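You operate a simulated robot arm through the tools that you are given. There is no shell and no other tool. Be economical: measure what you need, move in short steps, check, and stop when the job is done.

You run a simulated robot arm. Do the job below in one go: nothing can be reset, and whatever is moved stays where it is left.

TASK
Test the door lamp on the jig and sort it: Good or Reject.
Fine: plug it in and pull it out with the tester off, and leave the tester off; the lamps on the cart stay.

Only the result counts: the job must be done as asked and must still hold three seconds after the hand-in. Knocking over, shifting, dropping, spilling or breaking anything else fails it.

THE ROBOT
A 7-joint arm with a two-finger parallel gripper, fixed in place. Base frame: the origin is at the foot of the arm, x ahead of it, y to its left, z up. Readings come in m, rad, newtons and seconds.
With the tool pointing down near the work surface it reaches from about 0.24 to 0.68 m from the base axis. Its first joint turns from -1.152 to 1.152 rad. Payload 2.4 kg.
Tool frame: the origin (TCP) lies between the finger pads and is the grasp point; the fingertips stand 0.03 m ahead of it; z points along the fingers, y is the line along which they close. Largest opening 0.094 m; finger width 0.028, thickness 0.01; the body of the gripper, 0.05 by 0.096 m, starts 0.055 m behind the TCP.
Orientation is told as [roll, pitch, yaw] about the base's x, y, z axes, in that order, counted from this pose: with the fingers straight down and closing along the base's y, the tool's x points along the base's -x, its y along +y and its z along -z.

THE INTERFACE
- The arm moves only by the tool send_rows. Its argument "motion" is a list of rows, each a list of 7 numbers: the turn, a rotation vector about the tool's x, y, z in rad, then the shift along the tool's x, y, z in m, then the gripper command, from -1 (shut) to 1 (fully open), values between in proportion. In form: [[wx, wy, wz, tx, ty, tz, grip], ...]. A call has 1 to 10 rows; each row shifts and turns the commanded pose from where the row before left it, along the tool's axes as they then stand. Each row takes 0.2 s and may step no farther than 0.05 m and 0.15 rad from the row before; otherwise, or with a gripper value out of range, the whole call is refused. Where a pose cannot be reached the arm comes as near as it can. A force on the tool above 90 N (or 10 N above the force at the start of the call, whichever is more), or a blocked arm, ends the call early, and 0.2 s more pass. The fingers move at their own pace (about 0.153 m/s each) and stop on an object; they squeeze with about 27 N. The grip force told is the motor's: it shows also when the fingers shut on nothing. Time passes only in rows, and 0.2 s behind the last, so rows that do not move let the fingers close. It gives the time, the measured TCP pose, the force on the tool (base axes), the opening and the grip force at its end, in the units of the frame above (readings bear some noise).
- Cameras (640 x 400 px; columns grow to the right, rows downward): "scene" is fixed at [0.0496, 0.4809, 1.4514]; the picture's right is [-0.65, -0.76, 0.00], its down [-0.38, 0.33, -0.86] and it looks along [0.65, -0.56, -0.51] (base axes); focal length 333 px, centre (320, 200). "wrist" rides on the gripper at [-0.037, 0, -0.058] in the tool frame; the picture's right is [0.00, -1.00, 0.00], its down [0.97, 0.00, -0.24] and it looks along [0.24, 0.00, 0.97] (tool axes); focal length 218 px, centre (320, 200). There is no depth. A picture from a camera that has moved, and an enlarged one, comes with that camera's place and axes in the base frame and with its lens.
- camera(camera): a new picture of that camera. The clock stands still meanwhile.
- enlarge(camera, box): a new picture of the part [left, top, right, bottom] of that camera's present view, enlarged. The clock stands still meanwhile.
- job_done(): hands the job in; it is judged then, once.

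Go step by step. Nothing tells you positions but the pictures and the camera data: compare them with the known pose of the tool, close in by small moves and look again before you grip or let go. The budget is 120 turns and 68 pictures, counting those below and the enlarged ones. Unless the task says otherwise, let go and move clear before handing in, and close with one line.

The tools are called after "Call:" as name(argument=value, ...) on one line, values as JSON. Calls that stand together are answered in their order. send_rows: Moves the arm, as the interface text tells. Its arguments: {"type":"object","properties":{"motion":{"type":"array","items":{"type":"array","items":{"type":"number"}}}},"required":["motion"]} The other tools are called the same way: camera (camera) takes a picture; enlarge (camera, box) takes an enlarged picture of a part of a camera's view; job_done () hands the job in.

At the start:

```text
clock: 0.0
eef_pos: [0.3402, -0.056, 1.187]
tool_rot: [0.0, 0.0, -0.002]
ft_force: [0.3, -0.4, -0.1]
width: 0.0942
grip_force: 0.1
```

scene: 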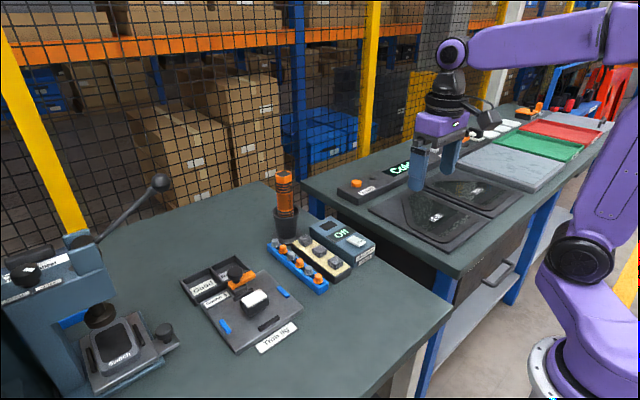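
wrist: 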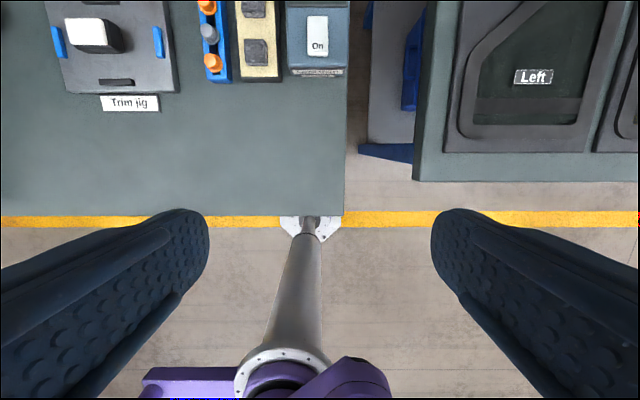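

I see a trim jig with a white lamp, Good/Reject trays behind it, and a tester with a display reading "Off" and a button marked "On". I'll zoom in on these.

Call:
enlarge(camera="scene", box=[170, 240, 310, 360])

Call:
enlarge(camera="scene", box=[250, 160, 390, 300])

Call:
enlarge(camera="scene", box=[330, 90, 640, 260])

```text
3.33 times, centred on (240, 300) of scene
camera zoom: at [0.0496, 0.4809, 1.4514], right [-0.65, -0.76, 0.0], down [-0.38, 0.33, -0.86], along [0.65, -0.56, -0.51], focal length 1109 px, centre (587, -133)
```

zoom: 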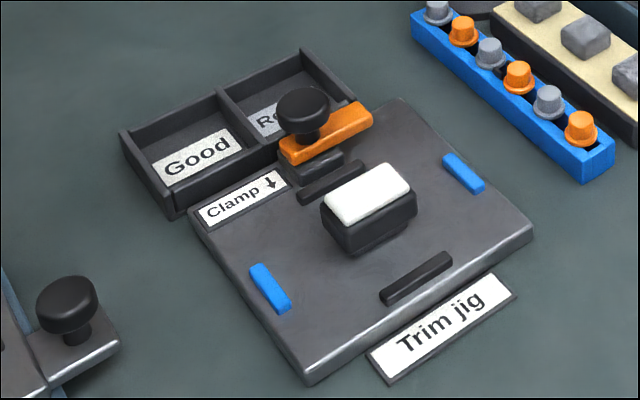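

```text
2.86 times, centred on (320, 230) of scene
camera zoom: at [0.0496, 0.4809, 1.4514], right [-0.65, -0.76, 0.0], down [-0.38, 0.33, -0.86], along [0.65, -0.56, -0.51], focal length 950 px, centre (320, 114)
```

zoom: 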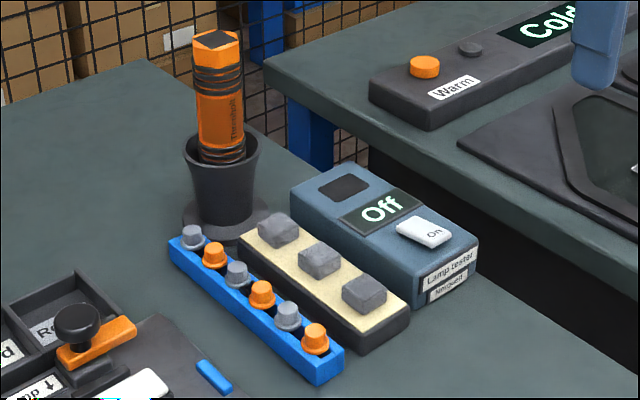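

```text
2.06 times, centred on (485, 175) of scene
camera zoom: at [0.0496, 0.4809, 1.4514], right [-0.65, -0.76, 0.0], down [-0.38, 0.33, -0.86], along [0.65, -0.56, -0.51], focal length 687 px, centre (-21, 252)
```

zoom: 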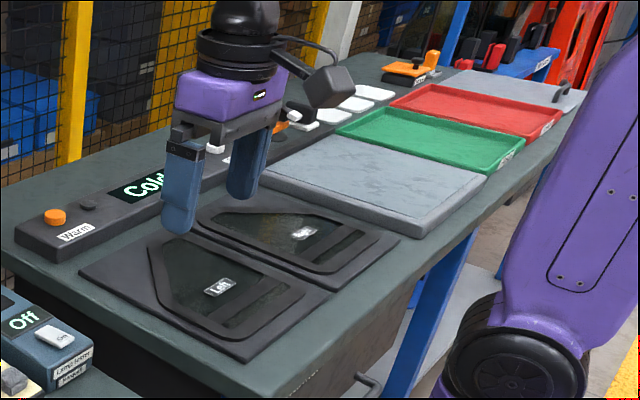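

Next I'll move above the jig and tester for a look from overhead.

Call:
send_rows(motion=[[0, 0, 0, -0.035, 0.035, 0, 1], [0, 0, 0, -0.035, 0.035, 0, 1], [0, 0, 0, -0.035, 0.035, 0, 1], [0, 0, 0, -0.035, 0.035, 0, 1], [0, 0, 0, -0.01, 0.02, 0, 1]])

Call:
camera(camera="wrist")

Call:
enlarge(camera="scene", box=[375, 235, 405, 275])

Call:
enlarge(camera="scene", box=[310, 210, 380, 270])

```text
clock: 1.2
eef_pos: [0.488, 0.1075, 1.19]
tool_rot: [0.001, -0.002, -0.003]
ft_force: [0.1, -1.2, 0.4]
width: 0.0938
grip_force: 0.0
```

```text
62 pictures are left
camera wrist: at [0.5266, 0.1071, 1.2476], right [0.0, -1.0, 0.0], down [-0.97, 0.0, 0.24], along [-0.24, 0.0, -0.97], focal length 218 px, centre (320, 200)
```

wrist: 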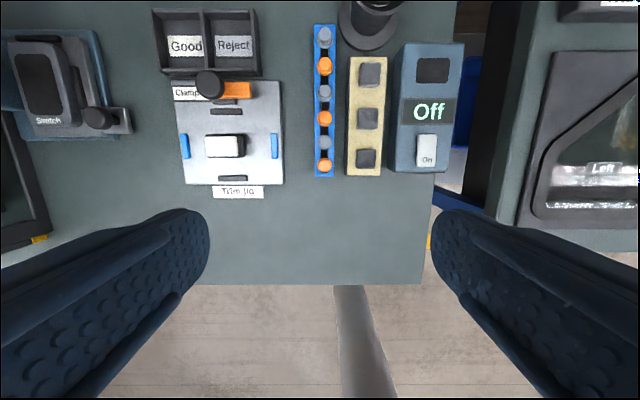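

```text
10.00 times, centred on (390, 255) of scene
camera zoom: at [0.0496, 0.4809, 1.4514], right [-0.65, -0.76, 0.0], down [-0.38, 0.33, -0.86], along [0.65, -0.56, -0.51], focal length 3326 px, centre (-380, -350)
```

zoom: 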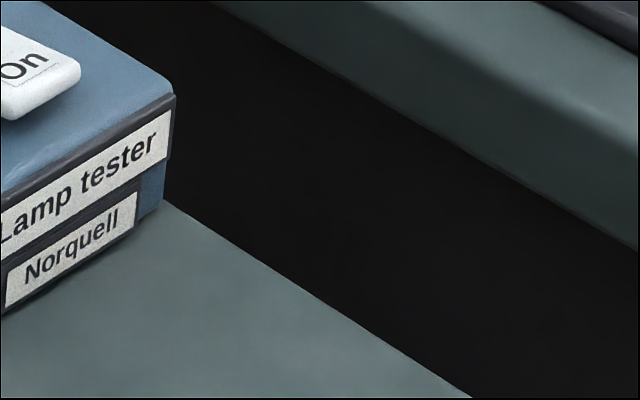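

```text
6.67 times, centred on (345, 240) of scene
camera zoom: at [0.0496, 0.4809, 1.4514], right [-0.65, -0.76, 0.0], down [-0.38, 0.33, -0.86], along [0.65, -0.56, -0.51], focal length 2218 px, centre (153, -67)
```

zoom: 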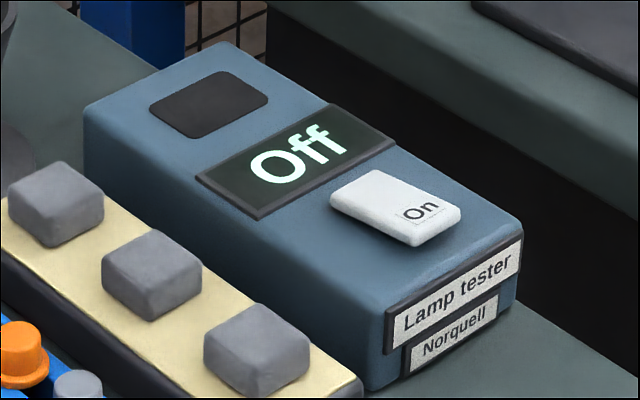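

I'll zoom in on the jig and tester in the wrist view to get measurements.

Call:
enlarge(camera="wrist", box=[140, 0, 300, 210])

Call:
enlarge(camera="wrist", box=[300, 0, 480, 190])

```text
1.90 times, centred on (220, 105) of wrist
camera zoom: at [0.5266, 0.1071, 1.2476], right [0.0, -1.0, 0.0], down [-0.97, 0.0, 0.24], along [-0.24, 0.0, -0.97], focal length 416 px, centre (510, 381)
```

zoom: 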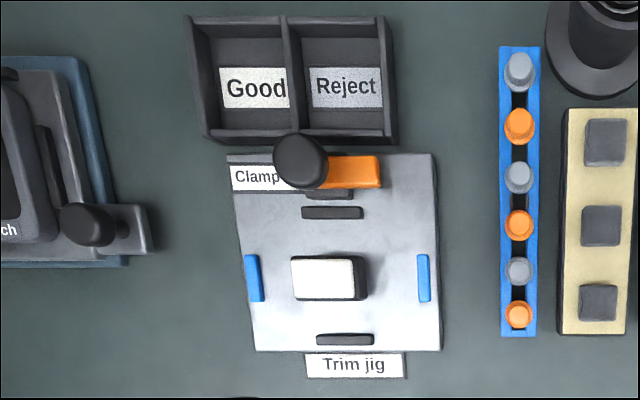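

```text
2.11 times, centred on (390, 95) of wrist
camera zoom: at [0.5266, 0.1071, 1.2476], right [0.0, -1.0, 0.0], down [-0.97, 0.0, 0.24], along [-0.24, 0.0, -0.97], focal length 460 px, centre (173, 421)
```

zoom: 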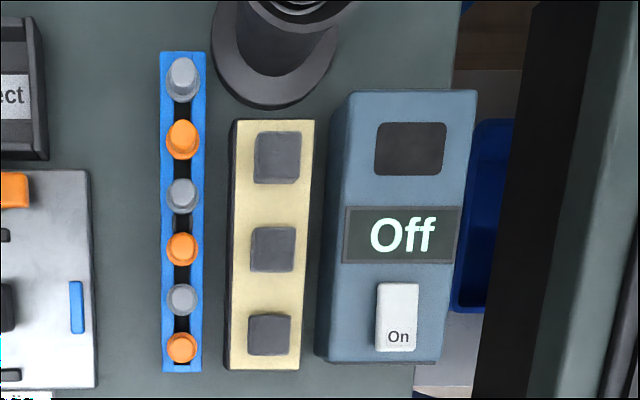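

Estimated positions: lamp about (0.527, 0.256), top z about 0.905–0.915. Socket about (0.628, -0.049, 0.907). The bins are near x 0.67. I'll move above the lamp for a closer look.

Call:
send_rows(motion=[[0, 0, 0, -0.008, 0.03, 0.02, 1], [0, 0, 0, -0.008, 0.03, 0.02, 1], [0, 0, 0, -0.008, 0.03, 0.02, 1], [0, 0, 0, -0.008, 0.03, 0.02, 1], [0, 0, 0, -0.008, 0.0285, 0.02, 1], [0, 0, 0, 0, 0, 0, 1]])

Call:
camera(camera="wrist")

Call:
camera(camera="scene")

```text
clock: 2.6
eef_pos: [0.5329, 0.2533, 1.0876]
tool_rot: [0.0, 0.002, -0.001]
ft_force: [0.7, 0.2, 0.2]
width: 0.0937
grip_force: 0.1
```

```text
57 pictures are left
camera wrist: at [0.5703, 0.2531, 1.1456], right [0.0, -1.0, 0.0], down [-0.97, 0.0, 0.24], along [-0.24, 0.0, -0.97], focal length 218 px, centre (320, 200)
```

wrist: 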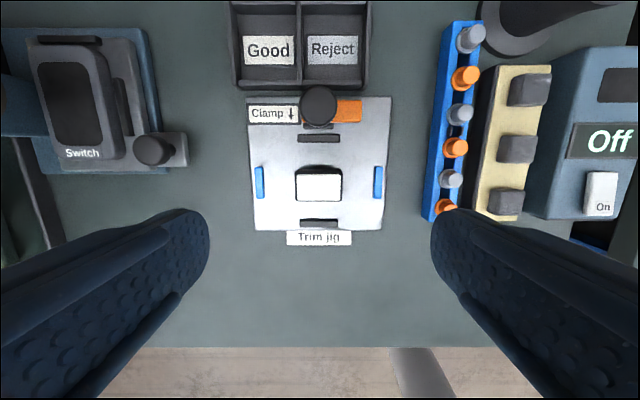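

```text
56 pictures are left
```

scene: 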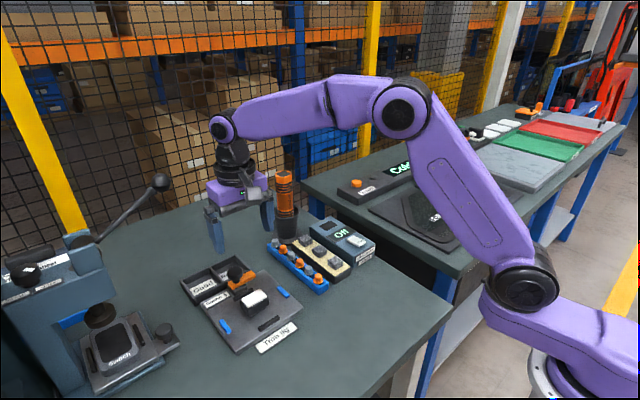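

I'll go lower over the lamp to measure its height.

Call:
send_rows(motion=[[0, 0, 0, 0, 0, 0.04, 1], [0, 0, 0, 0, 0, 0.04, 1], [0, 0, 0, 0, 0, 0.01, 1], [0, 0, 0, 0, 0, 0, 1]])

Call:
camera(camera="wrist")

Call:
enlarge(camera="scene", box=[215, 270, 295, 320])

```text
clock: 3.6
eef_pos: [0.5306, 0.2541, 1.0005]
tool_rot: [0.001, 0.001, 0.0]
ft_force: [0.0, -0.1, 0.0]
width: 0.0938
grip_force: 0.1
```

```text
55 pictures are left
camera wrist: at [0.5688, 0.2535, 1.0573], right [0.0, -1.0, 0.0], down [-0.97, 0.0, 0.24], along [-0.24, 0.0, -0.97], focal length 218 px, centre (320, 200)
```

wrist: 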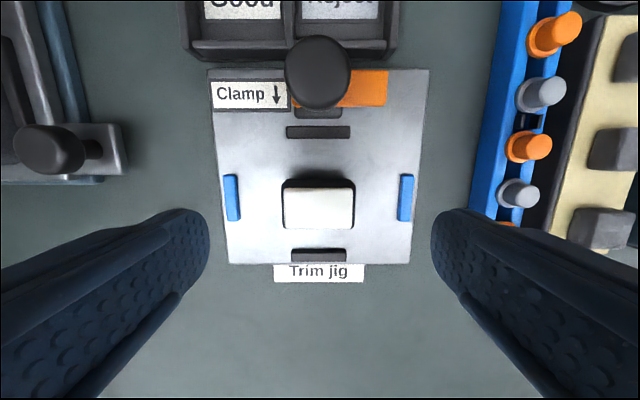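

```text
8.00 times, centred on (255, 295) of scene
camera zoom: at [0.0496, 0.4809, 1.4514], right [-0.65, -0.76, 0.0], down [-0.38, 0.33, -0.86], along [0.65, -0.56, -0.51], focal length 2661 px, centre (840, -560)
```

zoom: 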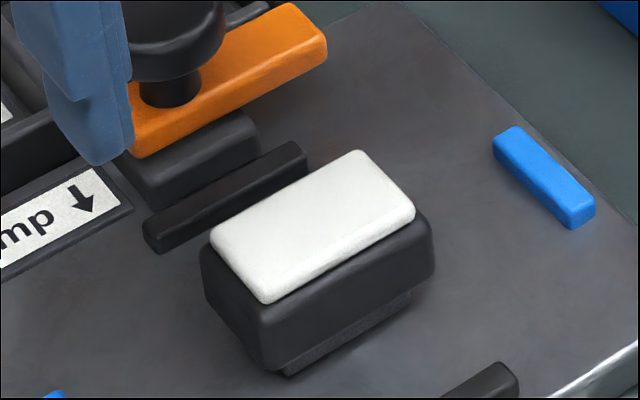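

The lamp is about 0.05 (y) by 0.035 (x), top z about 0.905, at (0.527, 0.255). I'll turn the gripper 90° to grip it along x, which will also fit the bins better.

Call:
send_rows(motion=[[0, 0, 0.145, 0, 0, 0, 0.38], [0, 0, 0.145, 0, 0, 0, 0.38], [0, 0, 0.145, 0, 0, 0, 0.38], [0, 0, 0.145, 0, 0, 0, 0.38], [0, 0, 0.145, 0, 0, 0, 0.38], [0, 0, 0.145, 0, 0, 0, 0.38], [0, 0, 0.145, 0, 0, 0, 0.38], [0, 0, 0.145, 0, 0, 0, 0.38], [0, 0, 0.145, 0, 0, 0, 0.38], [0, 0, 0.145, 0, 0, 0, 0.38]])

Call:
send_rows(motion=[[0, 0, 0.121, 0, 0, 0, 0.38], [0, 0, 0, 0, -0.004, 0, 0.38], [0, 0, 0, 0, 0, 0, 0.38]])

Call:
camera(camera="wrist")

```text
clock: 5.8
eef_pos: [0.5314, 0.2523, 0.9975]
tool_rot: [0.001, 0.0, -1.457]
ft_force: [-0.4, -0.3, 1.0]
width: 0.0651
grip_force: 0.0
```

```text
clock: 6.6
eef_pos: [0.5249, 0.2543, 0.9969]
tool_rot: [-0.001, 0.001, -1.574]
ft_force: [-0.3, 0.4, 0.1]
width: 0.065
grip_force: 0.0
```

```text
53 pictures are left
camera wrist: at [0.5268, 0.2169, 1.0549], right [-1.0, 0.0, 0.0], down [0.0, 0.97, 0.24], along [0.0, 0.24, -0.97], focal length 218 px, centre (320, 200)
```

wrist: 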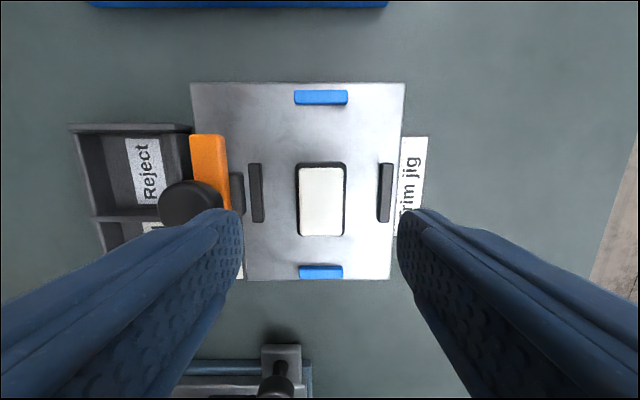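

It's well centred. I'll descend in two steps and check clearance.

Call:
send_rows(motion=[[0, 0, 0, 0, 0, 0.03, 0.38], [0, 0, 0, 0, 0, 0.03, 0.38], [0, 0, 0, 0, 0, 0.007, 0.38], [0, 0, 0, 0, 0, 0, 0.38]])

Call:
enlarge(camera="scene", box=[195, 240, 315, 330])

```text
clock: 7.6
eef_pos: [0.5275, 0.2522, 0.9305]
tool_rot: [-0.002, 0.0, -1.573]
ft_force: [-0.6, -0.5, 0.3]
width: 0.0649
grip_force: 0.0
```

```text
4.44 times, centred on (255, 285) of scene
camera zoom: at [0.0496, 0.4809, 1.4514], right [-0.65, -0.76, 0.0], down [-0.38, 0.33, -0.86], along [0.65, -0.56, -0.51], focal length 1478 px, centre (609, -178)
```

zoom: 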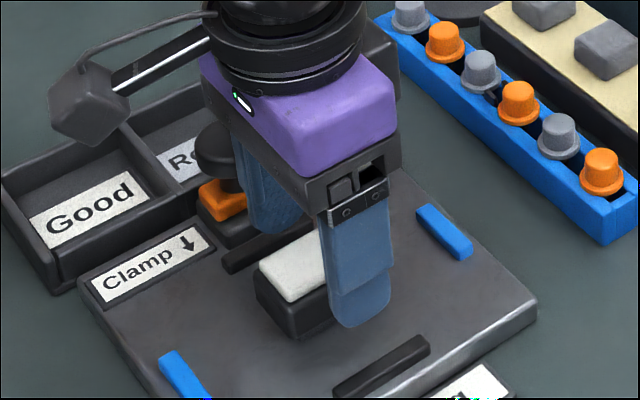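

Call:
send_rows(motion=[[0, 0, 0, 0, 0, 0.008, 0.38], [0, 0, 0, 0, 0, 0, 0.38], [0, 0, 0, 0, 0, 0, -0.4], [0, 0, 0, 0, 0, 0, -1], [0, 0, 0, 0, 0, 0, -1]])

Call:
enlarge(camera="scene", box=[215, 260, 305, 330])

```text
clock: 8.8
eef_pos: [0.5281, 0.2514, 0.9226]
tool_rot: [-0.001, 0.0, -1.573]
ft_force: [-0.8, 0.1, 1.4]
width: 0.0349
grip_force: 26.9
```

```text
5.71 times, centred on (260, 295) of scene
camera zoom: at [0.0496, 0.4809, 1.4514], right [-0.65, -0.76, 0.0], down [-0.38, 0.33, -0.86], along [0.65, -0.56, -0.51], focal length 1901 px, centre (663, -343)
```

zoom: 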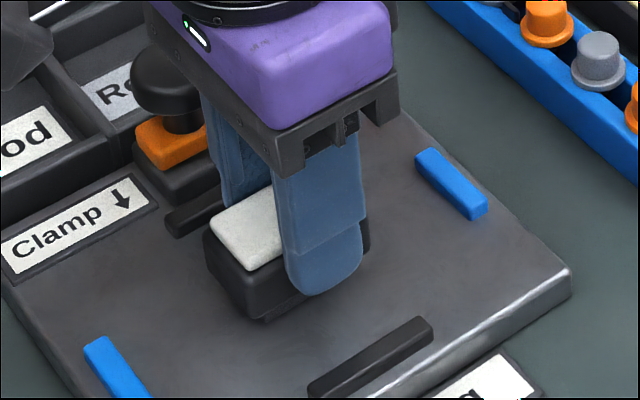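

Gripped at 0.035 width. Lifting, then I'll check the underside.

Call:
send_rows(motion=[[0, 0, 0, 0, 0, -0.015, -1], [0, 0, 0, 0, 0, -0.035, -1], [0, 0, 0, 0, 0, -0.035, -1], [0, 0, 0, 0, 0, -0.025, -1], [0, 0, 0, 0, 0, 0, -1]])

Call:
enlarge(camera="scene", box=[200, 210, 310, 330])

```text
clock: 10.0
eef_pos: [0.5272, 0.2527, 1.0343]
tool_rot: [-0.001, -0.001, -1.572]
ft_force: [0.2, 1.0, -0.3]
width: 0.0351
grip_force: 26.9
```

```text
3.33 times, centred on (255, 270) of scene
camera zoom: at [0.0496, 0.4809, 1.4514], right [-0.65, -0.76, 0.0], down [-0.38, 0.33, -0.86], along [0.65, -0.56, -0.51], focal length 1109 px, centre (537, -33)
```

zoom: 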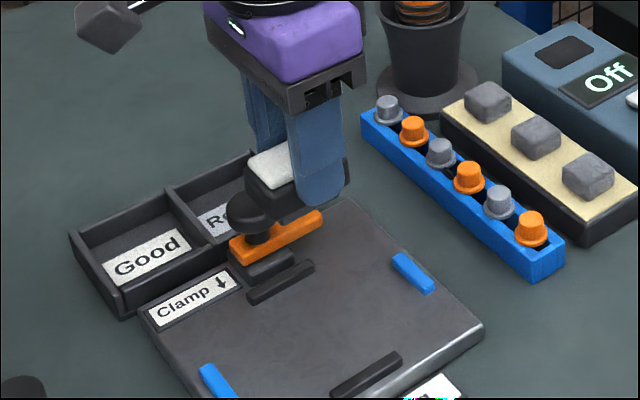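

Carrying the lamp over to the tester, staying clear of the thermos.

Call:
send_rows(motion=[[0, 0, 0, -0.043, 0, 0, -1], [0, 0, 0, -0.043, 0, 0, -1], [0, 0, 0, -0.043, 0, 0, -1], [0, 0, 0, -0.043, 0, 0, -1], [0, 0, 0, -0.043, 0, 0, -1], [0, 0, 0, -0.043, 0, 0, -1], [0, 0, 0, -0.043, 0, 0, -1], [0, 0, 0, 0, 0.04, 0, -1], [0, 0, 0, 0, 0.04, 0, -1], [0, 0, 0, 0, 0, 0, -1]])

Call:
camera(camera="wrist")

Call:
enlarge(camera="scene", box=[260, 150, 400, 280])

```text
clock: 12.2
eef_pos: [0.6069, -0.0461, 1.0327]
tool_rot: [0.0, 0.0, -1.573]
ft_force: [-0.7, -0.1, -0.7]
width: 0.0347
grip_force: 26.4
```

```text
49 pictures are left
camera wrist: at [0.608, -0.0831, 1.0898], right [-1.0, 0.0, 0.0], down [0.0, 0.97, 0.24], along [0.0, 0.24, -0.97], focal length 218 px, centre (320, 200)
```

wrist: 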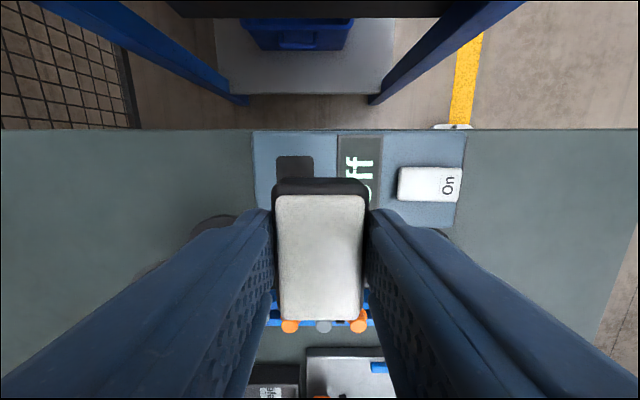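

```text
3.08 times, centred on (330, 215) of scene
camera zoom: at [0.0496, 0.4809, 1.4514], right [-0.65, -0.76, 0.0], down [-0.38, 0.33, -0.86], along [0.65, -0.56, -0.51], focal length 1024 px, centre (289, 154)
```

zoom: 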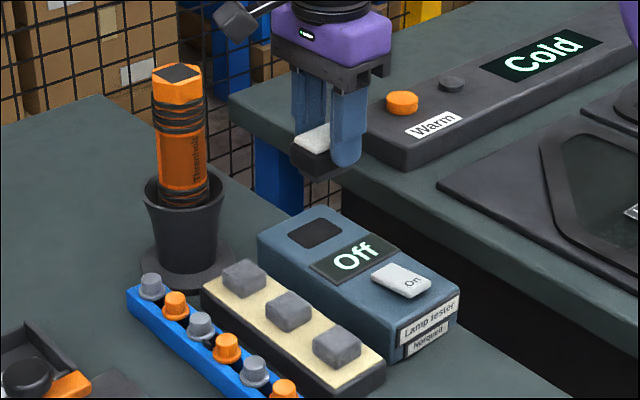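

The socket centre is about (0.629, -0.051). I'll line up and lower until I'm just above it.

Call:
send_rows(motion=[[0, 0, 0, -0.0075, 0.0215, 0, -1], [0, 0, 0, 0, 0, 0.03, -1], [0, 0, 0, 0, 0, 0.03, -1], [0, 0, 0, 0, 0, 0.008, -1], [0, 0, 0, 0, 0, 0, -1], [0, 0, 0, 0, 0, 0, -1]])

Call:
enlarge(camera="wrist", box=[220, 120, 420, 340])

Call:
enlarge(camera="scene", box=[300, 190, 380, 260])

```text
clock: 13.6
eef_pos: [0.628, -0.0564, 0.9649]
tool_rot: [-0.001, 0.0, -1.572]
ft_force: [0.0, -0.8, -1.6]
width: 0.0346
grip_force: 27.3
```

```text
1.82 times, centred on (320, 230) of wrist
camera zoom: at [0.6293, -0.0931, 1.022], right [-1.0, 0.0, 0.0], down [0.0, 0.97, 0.24], along [0.0, 0.24, -0.97], focal length 397 px, centre (320, 146)
```

zoom: 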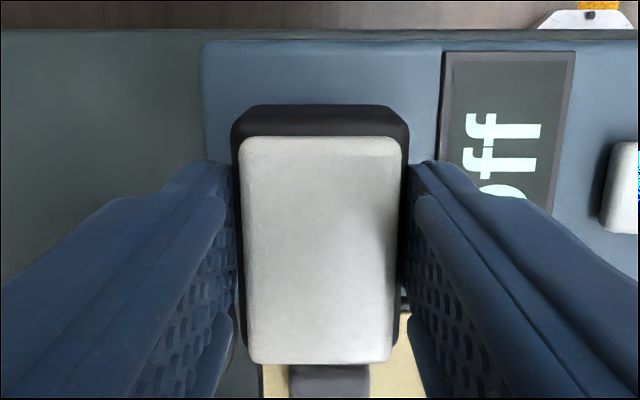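

```text
5.71 times, centred on (340, 225) of scene
camera zoom: at [0.0496, 0.4809, 1.4514], right [-0.65, -0.76, 0.0], down [-0.38, 0.33, -0.86], along [0.65, -0.56, -0.51], focal length 1901 px, centre (206, 57)
```

zoom: 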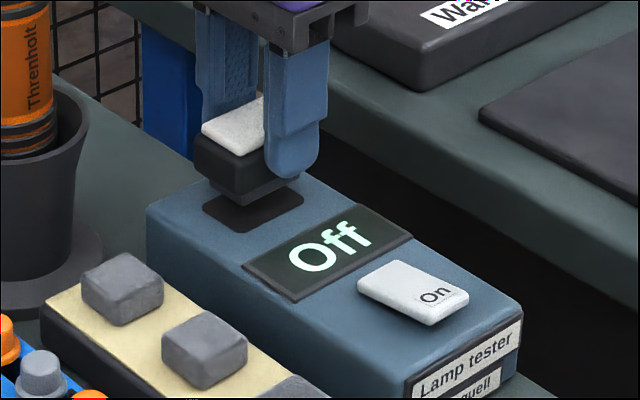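

The plug sits above the socket and looks close to aligned. I'll zoom further.

Call:
enlarge(camera="scene", box=[320, 208, 345, 234])

```text
15.38 times, centred on (332, 221) of scene
camera zoom: at [0.0496, 0.4809, 1.4514], right [-0.65, -0.76, 0.0], down [-0.38, 0.33, -0.86], along [0.65, -0.56, -0.51], focal length 5117 px, centre (128, -123)
```

zoom: 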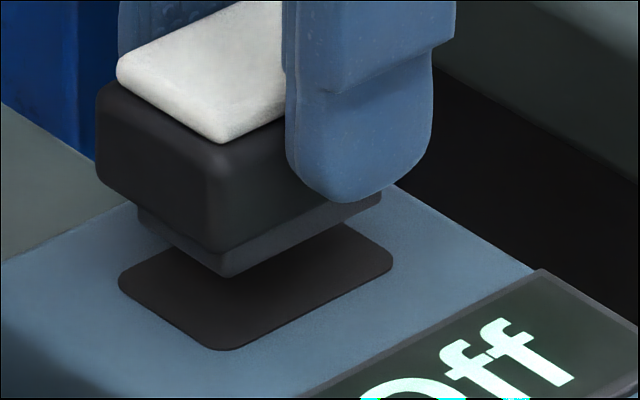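

Plan is aligned with about 1 mm to trim in y. Lowering partway and checking.

Call:
send_rows(motion=[[0, 0, 0, 0.001, 0, 0.006, -1], [0, 0, 0, 0, 0, 0.004, -1], [0, 0, 0, 0, 0, 0, -1], [0, 0, 0, 0, 0, 0, -1]])

Call:
enlarge(camera="scene", box=[320, 208, 345, 234])

```text
clock: 14.6
eef_pos: [0.6269, -0.054, 0.9547]
tool_rot: [-0.001, 0.001, -1.572]
ft_force: [-0.1, -0.1, -0.6]
width: 0.0349
grip_force: 27.2
```

```text
15.38 times, centred on (332, 221) of scene
camera zoom: at [0.0496, 0.4809, 1.4514], right [-0.65, -0.76, 0.0], down [-0.38, 0.33, -0.86], along [0.65, -0.56, -0.51], focal length 5117 px, centre (128, -123)
```

zoom: 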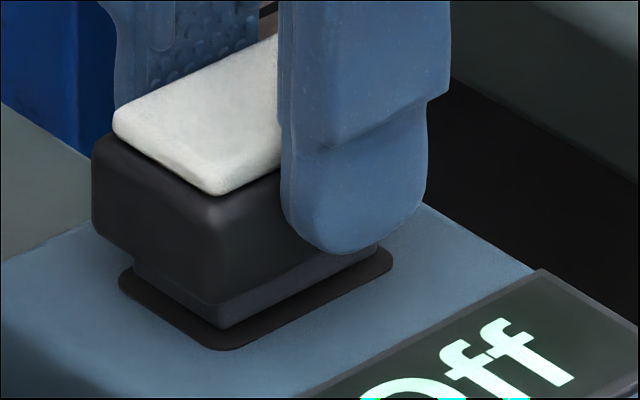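

Well aligned. Continuing down gently, reading the force.

Call:
send_rows(motion=[[0, 0, 0, 0, 0, 0.002, -1], [0, 0, 0, 0, 0, 0.002, -1], [0, 0, 0, 0, 0, 0, -1]])

Call:
enlarge(camera="scene", box=[320, 208, 345, 234])

```text
clock: 15.4
eef_pos: [0.6276, -0.0557, 0.9506]
tool_rot: [0.003, 0.0, -1.573]
ft_force: [-2.7, 0.7, 7.9]
width: 0.035
grip_force: 26.2
```

```text
15.38 times, centred on (332, 221) of scene
camera zoom: at [0.0494, 0.4809, 1.4514], right [-0.65, -0.76, 0.0], down [-0.38, 0.33, -0.86], along [0.65, -0.56, -0.5], focal length 5117 px, centre (128, -123)
```

zoom: 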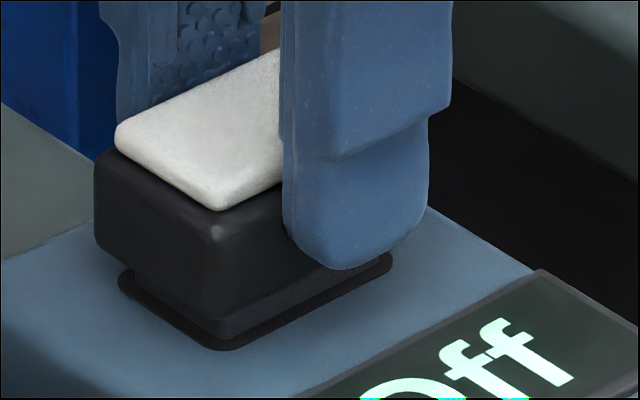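

Contact of about 8 N. I'll zoom in to see whether it's entering the socket or sitting on the rim.

Call:
enlarge(camera="scene", box=[322, 216, 340, 232])

Call:
enlarge(camera="wrist", box=[220, 120, 420, 340])

```text
16.00 times, centred on (331, 224) of scene
camera zoom: at [0.0494, 0.4809, 1.4514], right [-0.65, -0.76, 0.0], down [-0.38, 0.33, -0.86], along [0.65, -0.56, -0.5], focal length 5322 px, centre (144, -184)
```

zoom: 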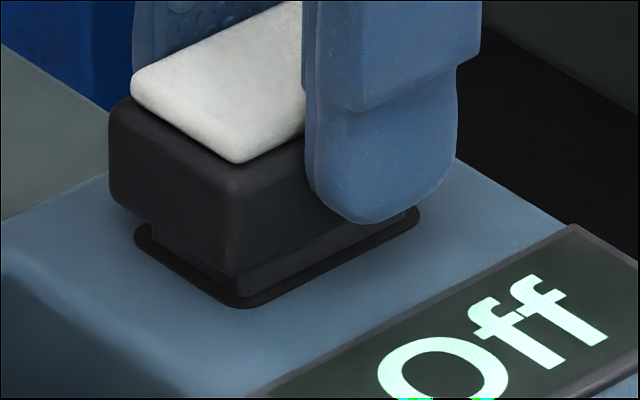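

```text
1.82 times, centred on (320, 230) of wrist
camera zoom: at [0.6284, -0.0921, 1.0084], right [-1.0, 0.0, 0.0], down [0.0, 0.97, 0.24], along [0.0, 0.24, -0.97], focal length 397 px, centre (320, 146)
```

zoom: 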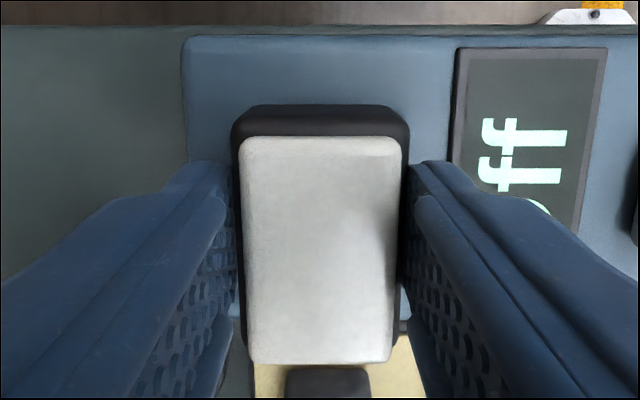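

It looks centred and starting to enter. I'll press on in small steps.

Call:
send_rows(motion=[[0, 0, 0, 0, 0, 0.002, -1], [0, 0, 0, 0, 0, 0, -1]])

Call:
enlarge(camera="scene", box=[322, 216, 340, 232])

```text
clock: 16.0
eef_pos: [0.6282, -0.0546, 0.9491]
tool_rot: [-0.001, 0.0, -1.573]
ft_force: [-0.3, -1.1, 7.2]
width: 0.0346
grip_force: 27.0
```

```text
16.00 times, centred on (331, 224) of scene
camera zoom: at [0.0494, 0.4809, 1.4514], right [-0.65, -0.76, 0.0], down [-0.38, 0.33, -0.86], along [0.65, -0.56, -0.5], focal length 5322 px, centre (144, -184)
```

zoom: 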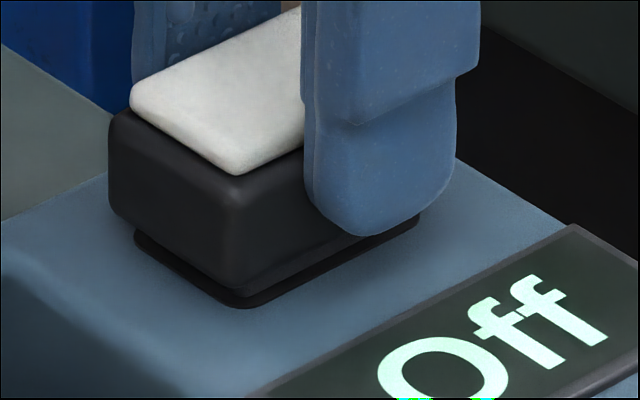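

It's sliding in with a constant friction of about 7 N. Pushing it to the seat.

Call:
send_rows(motion=[[0, 0, 0, 0, 0, 0.0015, -1], [0, 0, 0, 0, 0, 0.0015, -1], [0, 0, 0, 0, 0, 0, -1]])

Call:
enlarge(camera="scene", box=[322, 216, 340, 232])

```text
clock: 16.8
eef_pos: [0.6271, -0.056, 0.9465]
tool_rot: [0.0, 0.0, -1.574]
ft_force: [-3.1, -3.5, 6.8]
width: 0.0351
grip_force: 27.3
```

```text
16.00 times, centred on (331, 224) of scene
camera zoom: at [0.0494, 0.4808, 1.4515], right [-0.65, -0.76, 0.0], down [-0.38, 0.33, -0.86], along [0.65, -0.56, -0.5], focal length 5322 px, centre (144, -184)
```

zoom: 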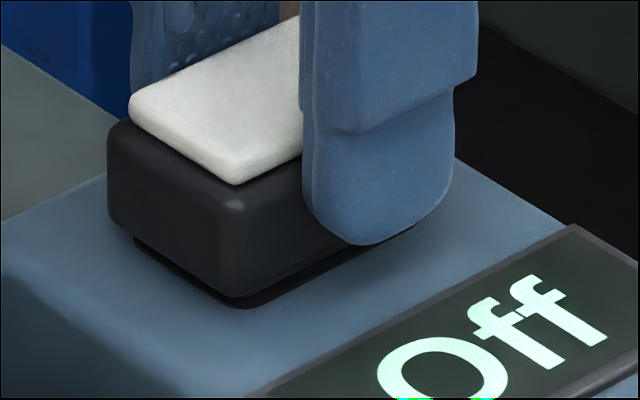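

Call:
send_rows(motion=[[0, 0, 0, 0, 0, 0.0015, -1], [0, 0, 0, 0, 0, 0.0015, -1], [0, 0, 0, 0, 0, 0, -1]])

Call:
enlarge(camera="scene", box=[322, 216, 340, 232])

```text
clock: 17.6
eef_pos: [0.6283, -0.0559, 0.9426]
tool_rot: [0.001, 0.0, -1.572]
ft_force: [-5.0, -5.1, 6.5]
width: 0.0353
grip_force: 26.5
```

```text
16.00 times, centred on (331, 224) of scene
camera zoom: at [0.0493, 0.4808, 1.4515], right [-0.65, -0.76, 0.0], down [-0.38, 0.33, -0.86], along [0.65, -0.56, -0.5], focal length 5322 px, centre (144, -184)
```

zoom: 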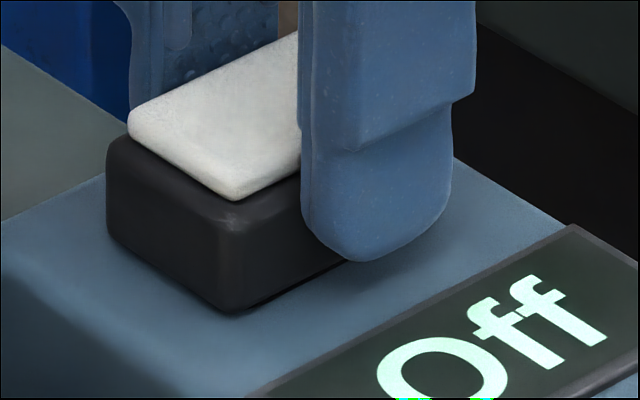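

Call:
send_rows(motion=[[0, 0, 0, 0, 0, 0.0015, -1], [0, 0, 0, 0, 0, 0, -1]])

Call:
enlarge(camera="scene", box=[322, 216, 340, 232])

```text
clock: 18.2
eef_pos: [0.628, -0.0548, 0.9414]
tool_rot: [0.002, 0.001, -1.575]
ft_force: [-10.0, -7.2, 19.6]
width: 0.035
grip_force: 26.8
```

```text
16.00 times, centred on (331, 224) of scene
camera zoom: at [0.0489, 0.4808, 1.4515], right [-0.65, -0.76, 0.0], down [-0.38, 0.33, -0.86], along [0.65, -0.56, -0.5], focal length 5322 px, centre (144, -184)
```

zoom: 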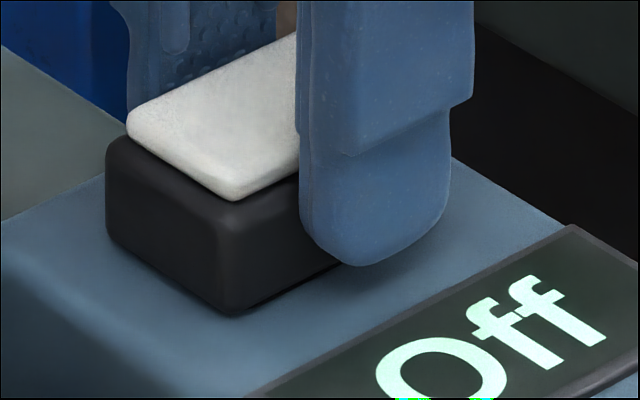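

Seated: the force rose to 20 N and the lamp stopped moving. Releasing and going straight up.

Call:
send_rows(motion=[[0, 0, 0, 0, 0, -0.001, -1], [0, 0, 0, 0, 0, 0, 0.2], [0, 0, 0, 0, 0, 0, 0.4], [0, 0, 0, 0, 0, 0, 0.4], [0, 0, 0, 0, 0, -0.03, 0.4], [0, 0, 0, 0, 0, -0.04, 0.4], [0, 0, 0, 0, 0, -0.03, 0.4], [0, 0, 0, 0, 0, 0, 0.4]])

Call:
camera(camera="wrist")

Call:
enlarge(camera="scene", box=[310, 205, 380, 270])

```text
clock: 20.0
eef_pos: [0.6289, -0.0544, 1.0417]
tool_rot: [0.001, 0.0, -1.573]
ft_force: [-0.2, 0.8, 0.1]
width: 0.0657
grip_force: 0.1
```

```text
36 pictures are left
camera wrist: at [0.6287, -0.0913, 1.0995], right [-1.0, 0.0, 0.0], down [0.0, 0.97, 0.24], along [0.0, 0.24, -0.97], focal length 218 px, centre (320, 200)
```

wrist: 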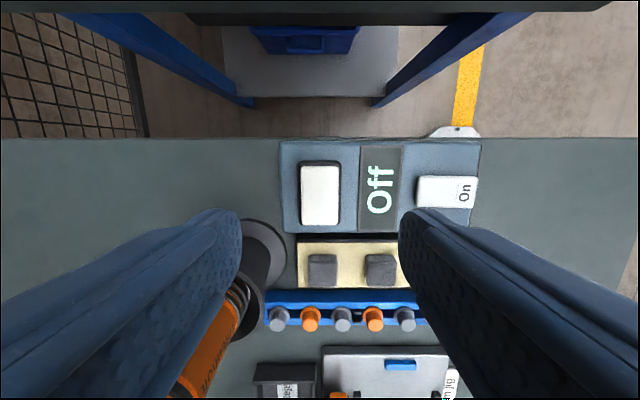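

```text
6.15 times, centred on (345, 238) of scene
camera zoom: at [0.0496, 0.4809, 1.4514], right [-0.65, -0.76, 0.0], down [-0.38, 0.33, -0.86], along [0.65, -0.56, -0.51], focal length 2047 px, centre (166, -31)
```

zoom: 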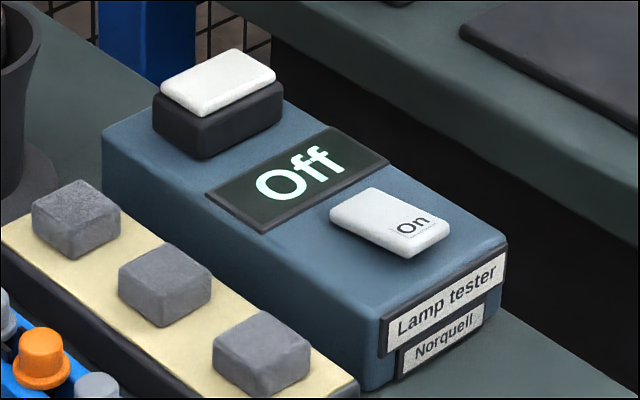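

Lamp plugged in flush. The "On" end of the rocker is about (0.505, -0.053, 0.912). I'll close the fingers and go above it.

Call:
send_rows(motion=[[0, 0, 0, 0.001, -0.042, 0, -1], [0, 0, 0, 0, -0.042, 0, -1], [0, 0, 0, 0, -0.04, 0, -1], [0, 0, 0, 0, 0, 0.04, -1], [0, 0, 0, 0, 0, 0.038, -1], [0, 0, 0, 0, 0, 0, -1]])

Call:
enlarge(camera="scene", box=[330, 205, 400, 275])

```text
clock: 21.4
eef_pos: [0.5062, -0.0529, 0.9628]
tool_rot: [0.001, 0.0, -1.574]
ft_force: [-0.6, 1.2, -0.2]
width: 0.0
grip_force: 26.9
```

```text
5.71 times, centred on (365, 240) of scene
camera zoom: at [0.0496, 0.4809, 1.4514], right [-0.65, -0.76, 0.0], down [-0.38, 0.33, -0.86], along [0.65, -0.56, -0.51], focal length 1901 px, centre (63, -29)
```

zoom: 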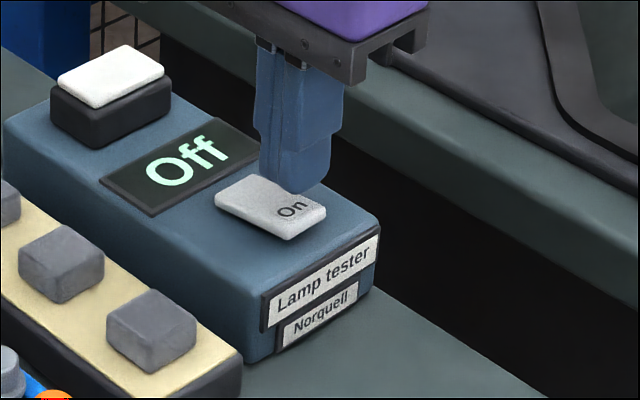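

Tip is over the "On" end. Pressing down gently.

Call:
send_rows(motion=[[0, 0, 0, 0, 0, 0.008, -1], [0, 0, 0, 0, 0, 0.004, -1], [0, 0, 0, 0, 0, 0.003, -1], [0, 0, 0, 0, 0, 0, -1]])

Call:
enlarge(camera="scene", box=[330, 205, 400, 275])

```text
clock: 22.4
eef_pos: [0.5063, -0.0536, 0.9483]
tool_rot: [0.001, -0.002, -1.572]
ft_force: [-2.1, -0.8, 1.5]
width: 0.0001
grip_force: 26.7
```

```text
5.71 times, centred on (365, 240) of scene
camera zoom: at [0.0496, 0.4809, 1.4514], right [-0.65, -0.76, 0.0], down [-0.38, 0.33, -0.86], along [0.65, -0.56, -0.51], focal length 1901 px, centre (63, -29)
```

zoom: 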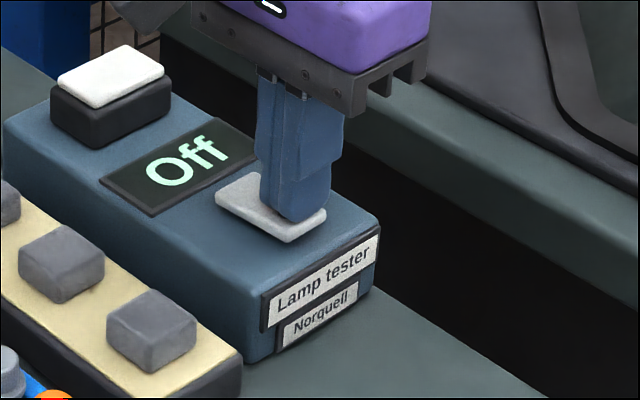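

Call:
send_rows(motion=[[0, 0, 0, 0, 0, 0.002, -1], [0, 0, 0, 0, 0, 0.002, -1], [0, 0, 0, 0, 0, 0, -1]])

Call:
enlarge(camera="scene", box=[330, 205, 400, 275])

```text
clock: 23.2
eef_pos: [0.5042, -0.0528, 0.9464]
tool_rot: [-0.001, -0.001, -1.572]
ft_force: [-5.1, 2.7, 11.8]
width: 0.0
grip_force: 27.8
```

```text
5.71 times, centred on (365, 240) of scene
camera zoom: at [0.0493, 0.481, 1.4514], right [-0.65, -0.76, 0.0], down [-0.38, 0.33, -0.86], along [0.65, -0.56, -0.5], focal length 1901 px, centre (63, -29)
```

zoom: 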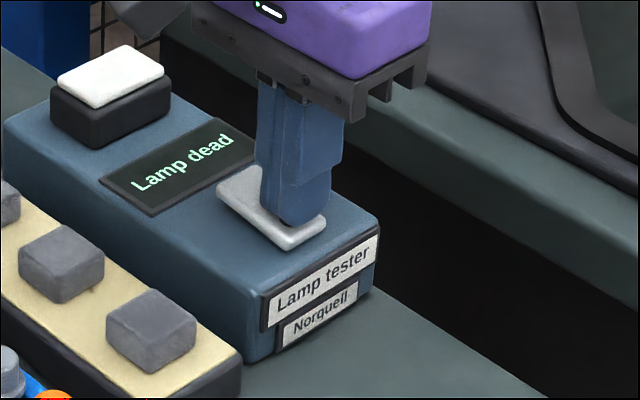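

It reads "Lamp dead". I'll lift off and see whether the reading holds.

Call:
send_rows(motion=[[0, 0, 0, 0, 0, -0.02, -1], [0, 0, 0, 0, 0, -0.03, -1], [0, 0, 0, 0, 0, -0.02, -1], [0, 0, 0, 0, 0, 0, -1], [0, 0, 0, 0, 0, 0, -1], [0, 0, 0, 0, 0, 0, -1]])

Call:
enlarge(camera="scene", box=[310, 205, 400, 275])

Call:
camera(camera="wrist")

```text
clock: 24.6
eef_pos: [0.5048, -0.0533, 1.0151]
tool_rot: [0.0, 0.001, -1.572]
ft_force: [-0.1, 0.6, 0.3]
width: 0.0001
grip_force: 27.2
```

```text
5.71 times, centred on (355, 240) of scene
camera zoom: at [0.0496, 0.4809, 1.4514], right [-0.65, -0.76, 0.0], down [-0.38, 0.33, -0.86], along [0.65, -0.56, -0.51], focal length 1901 px, centre (120, -29)
```

zoom: 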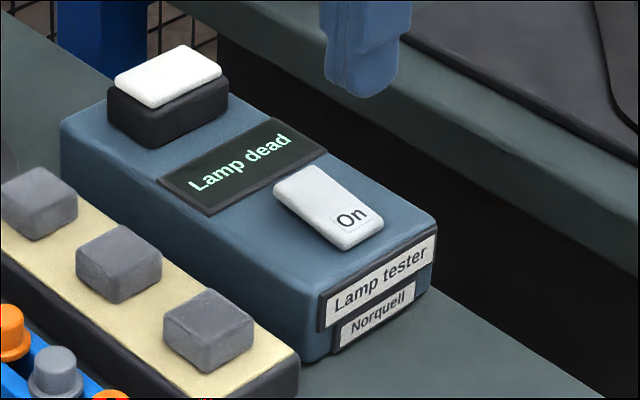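

```text
30 pictures are left
camera wrist: at [0.5063, -0.0908, 1.0731], right [-1.0, 0.0, 0.0], down [0.0, 0.97, 0.24], along [0.0, 0.24, -0.97], focal length 218 px, centre (320, 200)
```

wrist: 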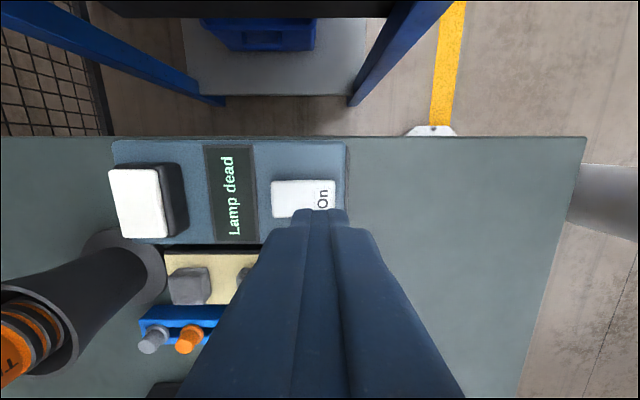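

The display says "Lamp dead". I'll check the lens closely for any glow.

Call:
enlarge(camera="scene", box=[322, 206, 372, 238])

```text
12.50 times, centred on (347, 222) of scene
camera zoom: at [0.0496, 0.4809, 1.4514], right [-0.65, -0.76, 0.0], down [-0.38, 0.33, -0.86], along [0.65, -0.56, -0.51], focal length 4158 px, centre (-18, -75)
```

zoom: 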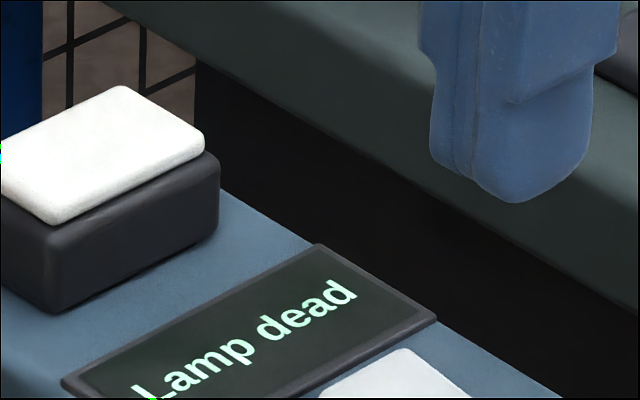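

No obvious glow, so this is a dead lamp and goes to Reject. Next I'll press the far end of the rocker to switch off.

Call:
send_rows(motion=[[0, 0, 0, 0, 0.033, 0, -1], [0, 0, 0, 0, 0, 0.04, -1], [0, 0, 0, 0, 0, 0.02, -1], [0, 0, 0, 0, 0, 0, -1]])

Call:
enlarge(camera="scene", box=[320, 205, 390, 275])

```text
clock: 25.6
eef_pos: [0.5369, -0.054, 0.9541]
tool_rot: [0.0, 0.0, -1.572]
ft_force: [0.3, 0.0, -0.6]
width: 0.0
grip_force: 27.0
```

```text
5.71 times, centred on (355, 240) of scene
camera zoom: at [0.0496, 0.4809, 1.4514], right [-0.65, -0.76, 0.0], down [-0.38, 0.33, -0.86], along [0.65, -0.56, -0.51], focal length 1901 px, centre (120, -29)
```

zoom: 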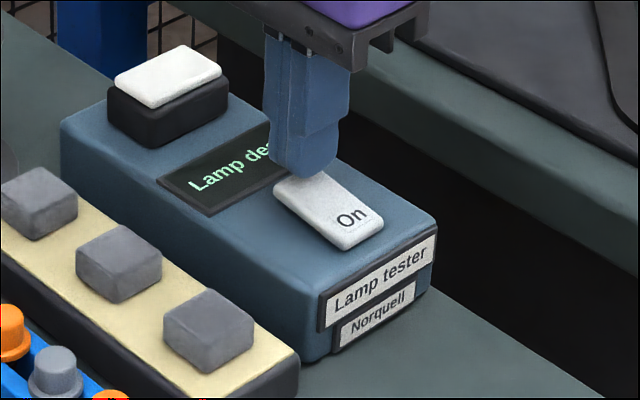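

Call:
send_rows(motion=[[0, 0, 0, 0, -0.002, 0.003, -1], [0, 0, 0, 0, 0, 0.003, -1], [0, 0, 0, 0, 0, 0.002, -1], [0, 0, 0, 0, 0, 0, -1]])

Call:
enlarge(camera="scene", box=[320, 205, 390, 275])

```text
clock: 26.6
eef_pos: [0.5339, -0.0516, 0.9478]
tool_rot: [0.0, 0.0, -1.571]
ft_force: [0.2, -0.3, 0.7]
width: 0.0
grip_force: 26.7
```

```text
5.71 times, centred on (355, 240) of scene
camera zoom: at [0.0496, 0.4809, 1.4514], right [-0.65, -0.76, 0.0], down [-0.38, 0.33, -0.86], along [0.65, -0.56, -0.51], focal length 1901 px, centre (120, -29)
```

zoom: 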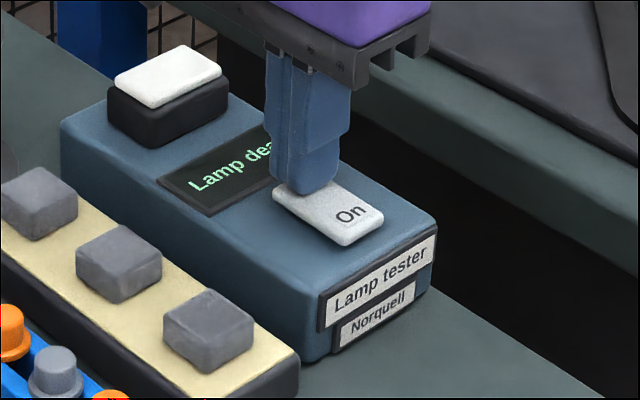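

Call:
send_rows(motion=[[0, 0, 0, 0, 0, 0.002, -1], [0, 0, 0, 0, 0, 0.002, -1], [0, 0, 0, 0, 0, 0, -1]])

Call:
enlarge(camera="scene", box=[320, 205, 390, 275])

```text
clock: 27.4
eef_pos: [0.5354, -0.0533, 0.9466]
tool_rot: [0.002, 0.001, -1.572]
ft_force: [-11.0, 2.0, 38.0]
width: 0.0001
grip_force: 26.5
```

```text
5.71 times, centred on (355, 240) of scene
camera zoom: at [0.0486, 0.481, 1.4514], right [-0.65, -0.76, 0.0], down [-0.38, 0.33, -0.86], along [0.65, -0.56, -0.5], focal length 1901 px, centre (120, -29)
```

zoom: 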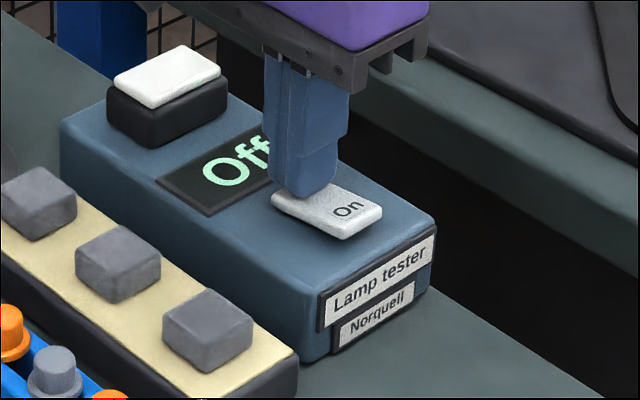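

The tester is off. I'll lift, return above the lamp, open, and re-grip it.

Call:
send_rows(motion=[[0, 0, 0, 0, 0, -0.02, -1], [0, 0, 0, 0, 0, -0.04, -1], [0, 0, 0, 0, 0.033, -0.02, 0.4], [0, 0, 0, -0.001, 0.03, 0, 0.4], [0, 0, 0, 0, 0.03, 0, 0.4], [0, 0, 0, 0, 0, 0.02, 0.4], [0, 0, 0, 0, 0, 0, 0.4]])

Call:
camera(camera="wrist")

Call:
enlarge(camera="scene", box=[310, 195, 390, 265])

```text
clock: 29.0
eef_pos: [0.6257, -0.0554, 1.0035]
tool_rot: [0.0, 0.001, -1.571]
ft_force: [0.2, 0.1, -1.0]
width: 0.0658
grip_force: 0.0
```

```text
25 pictures are left
camera wrist: at [0.6278, -0.0916, 1.0604], right [-1.0, 0.0, 0.0], down [0.0, 0.97, 0.24], along [0.0, 0.24, -0.97], focal length 218 px, centre (320, 200)
```

wrist: 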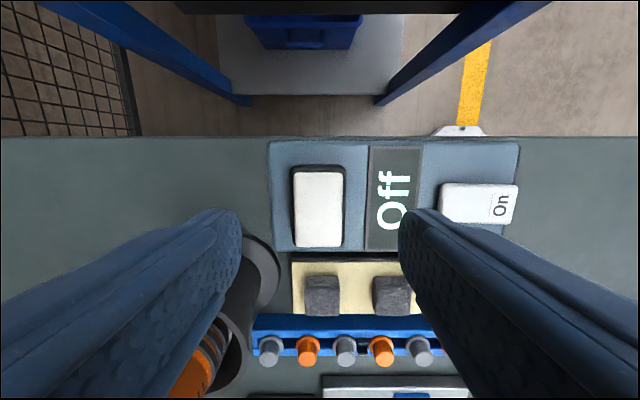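

```text
5.71 times, centred on (350, 230) of scene
camera zoom: at [0.0496, 0.4809, 1.4514], right [-0.65, -0.76, 0.0], down [-0.38, 0.33, -0.86], along [0.65, -0.56, -0.51], focal length 1901 px, centre (149, 29)
```

zoom: 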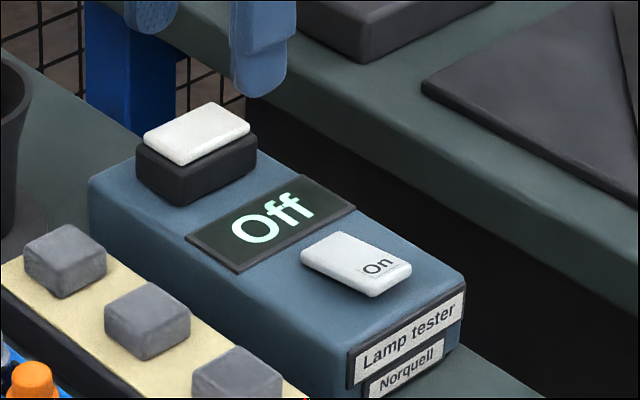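

Call:
send_rows(motion=[[0, 0, 0, 0, 0, 0.03, 0.4], [0, 0, 0, 0, 0, 0.025, 0.4], [0, 0, 0, 0, 0, 0.005, 0.4], [0, 0, 0, 0, 0, 0, 0.4], [0, 0, 0, 0, 0, 0, -0.5], [0, 0, 0, 0, 0, 0, -1], [0, 0, 0, 0, 0, 0, -1]])

```text
clock: 30.6
eef_pos: [0.6277, -0.0564, 0.9427]
tool_rot: [-0.001, 0.0, -1.573]
ft_force: [-6.6, 0.5, 2.9]
width: 0.0351
grip_force: 26.6
```

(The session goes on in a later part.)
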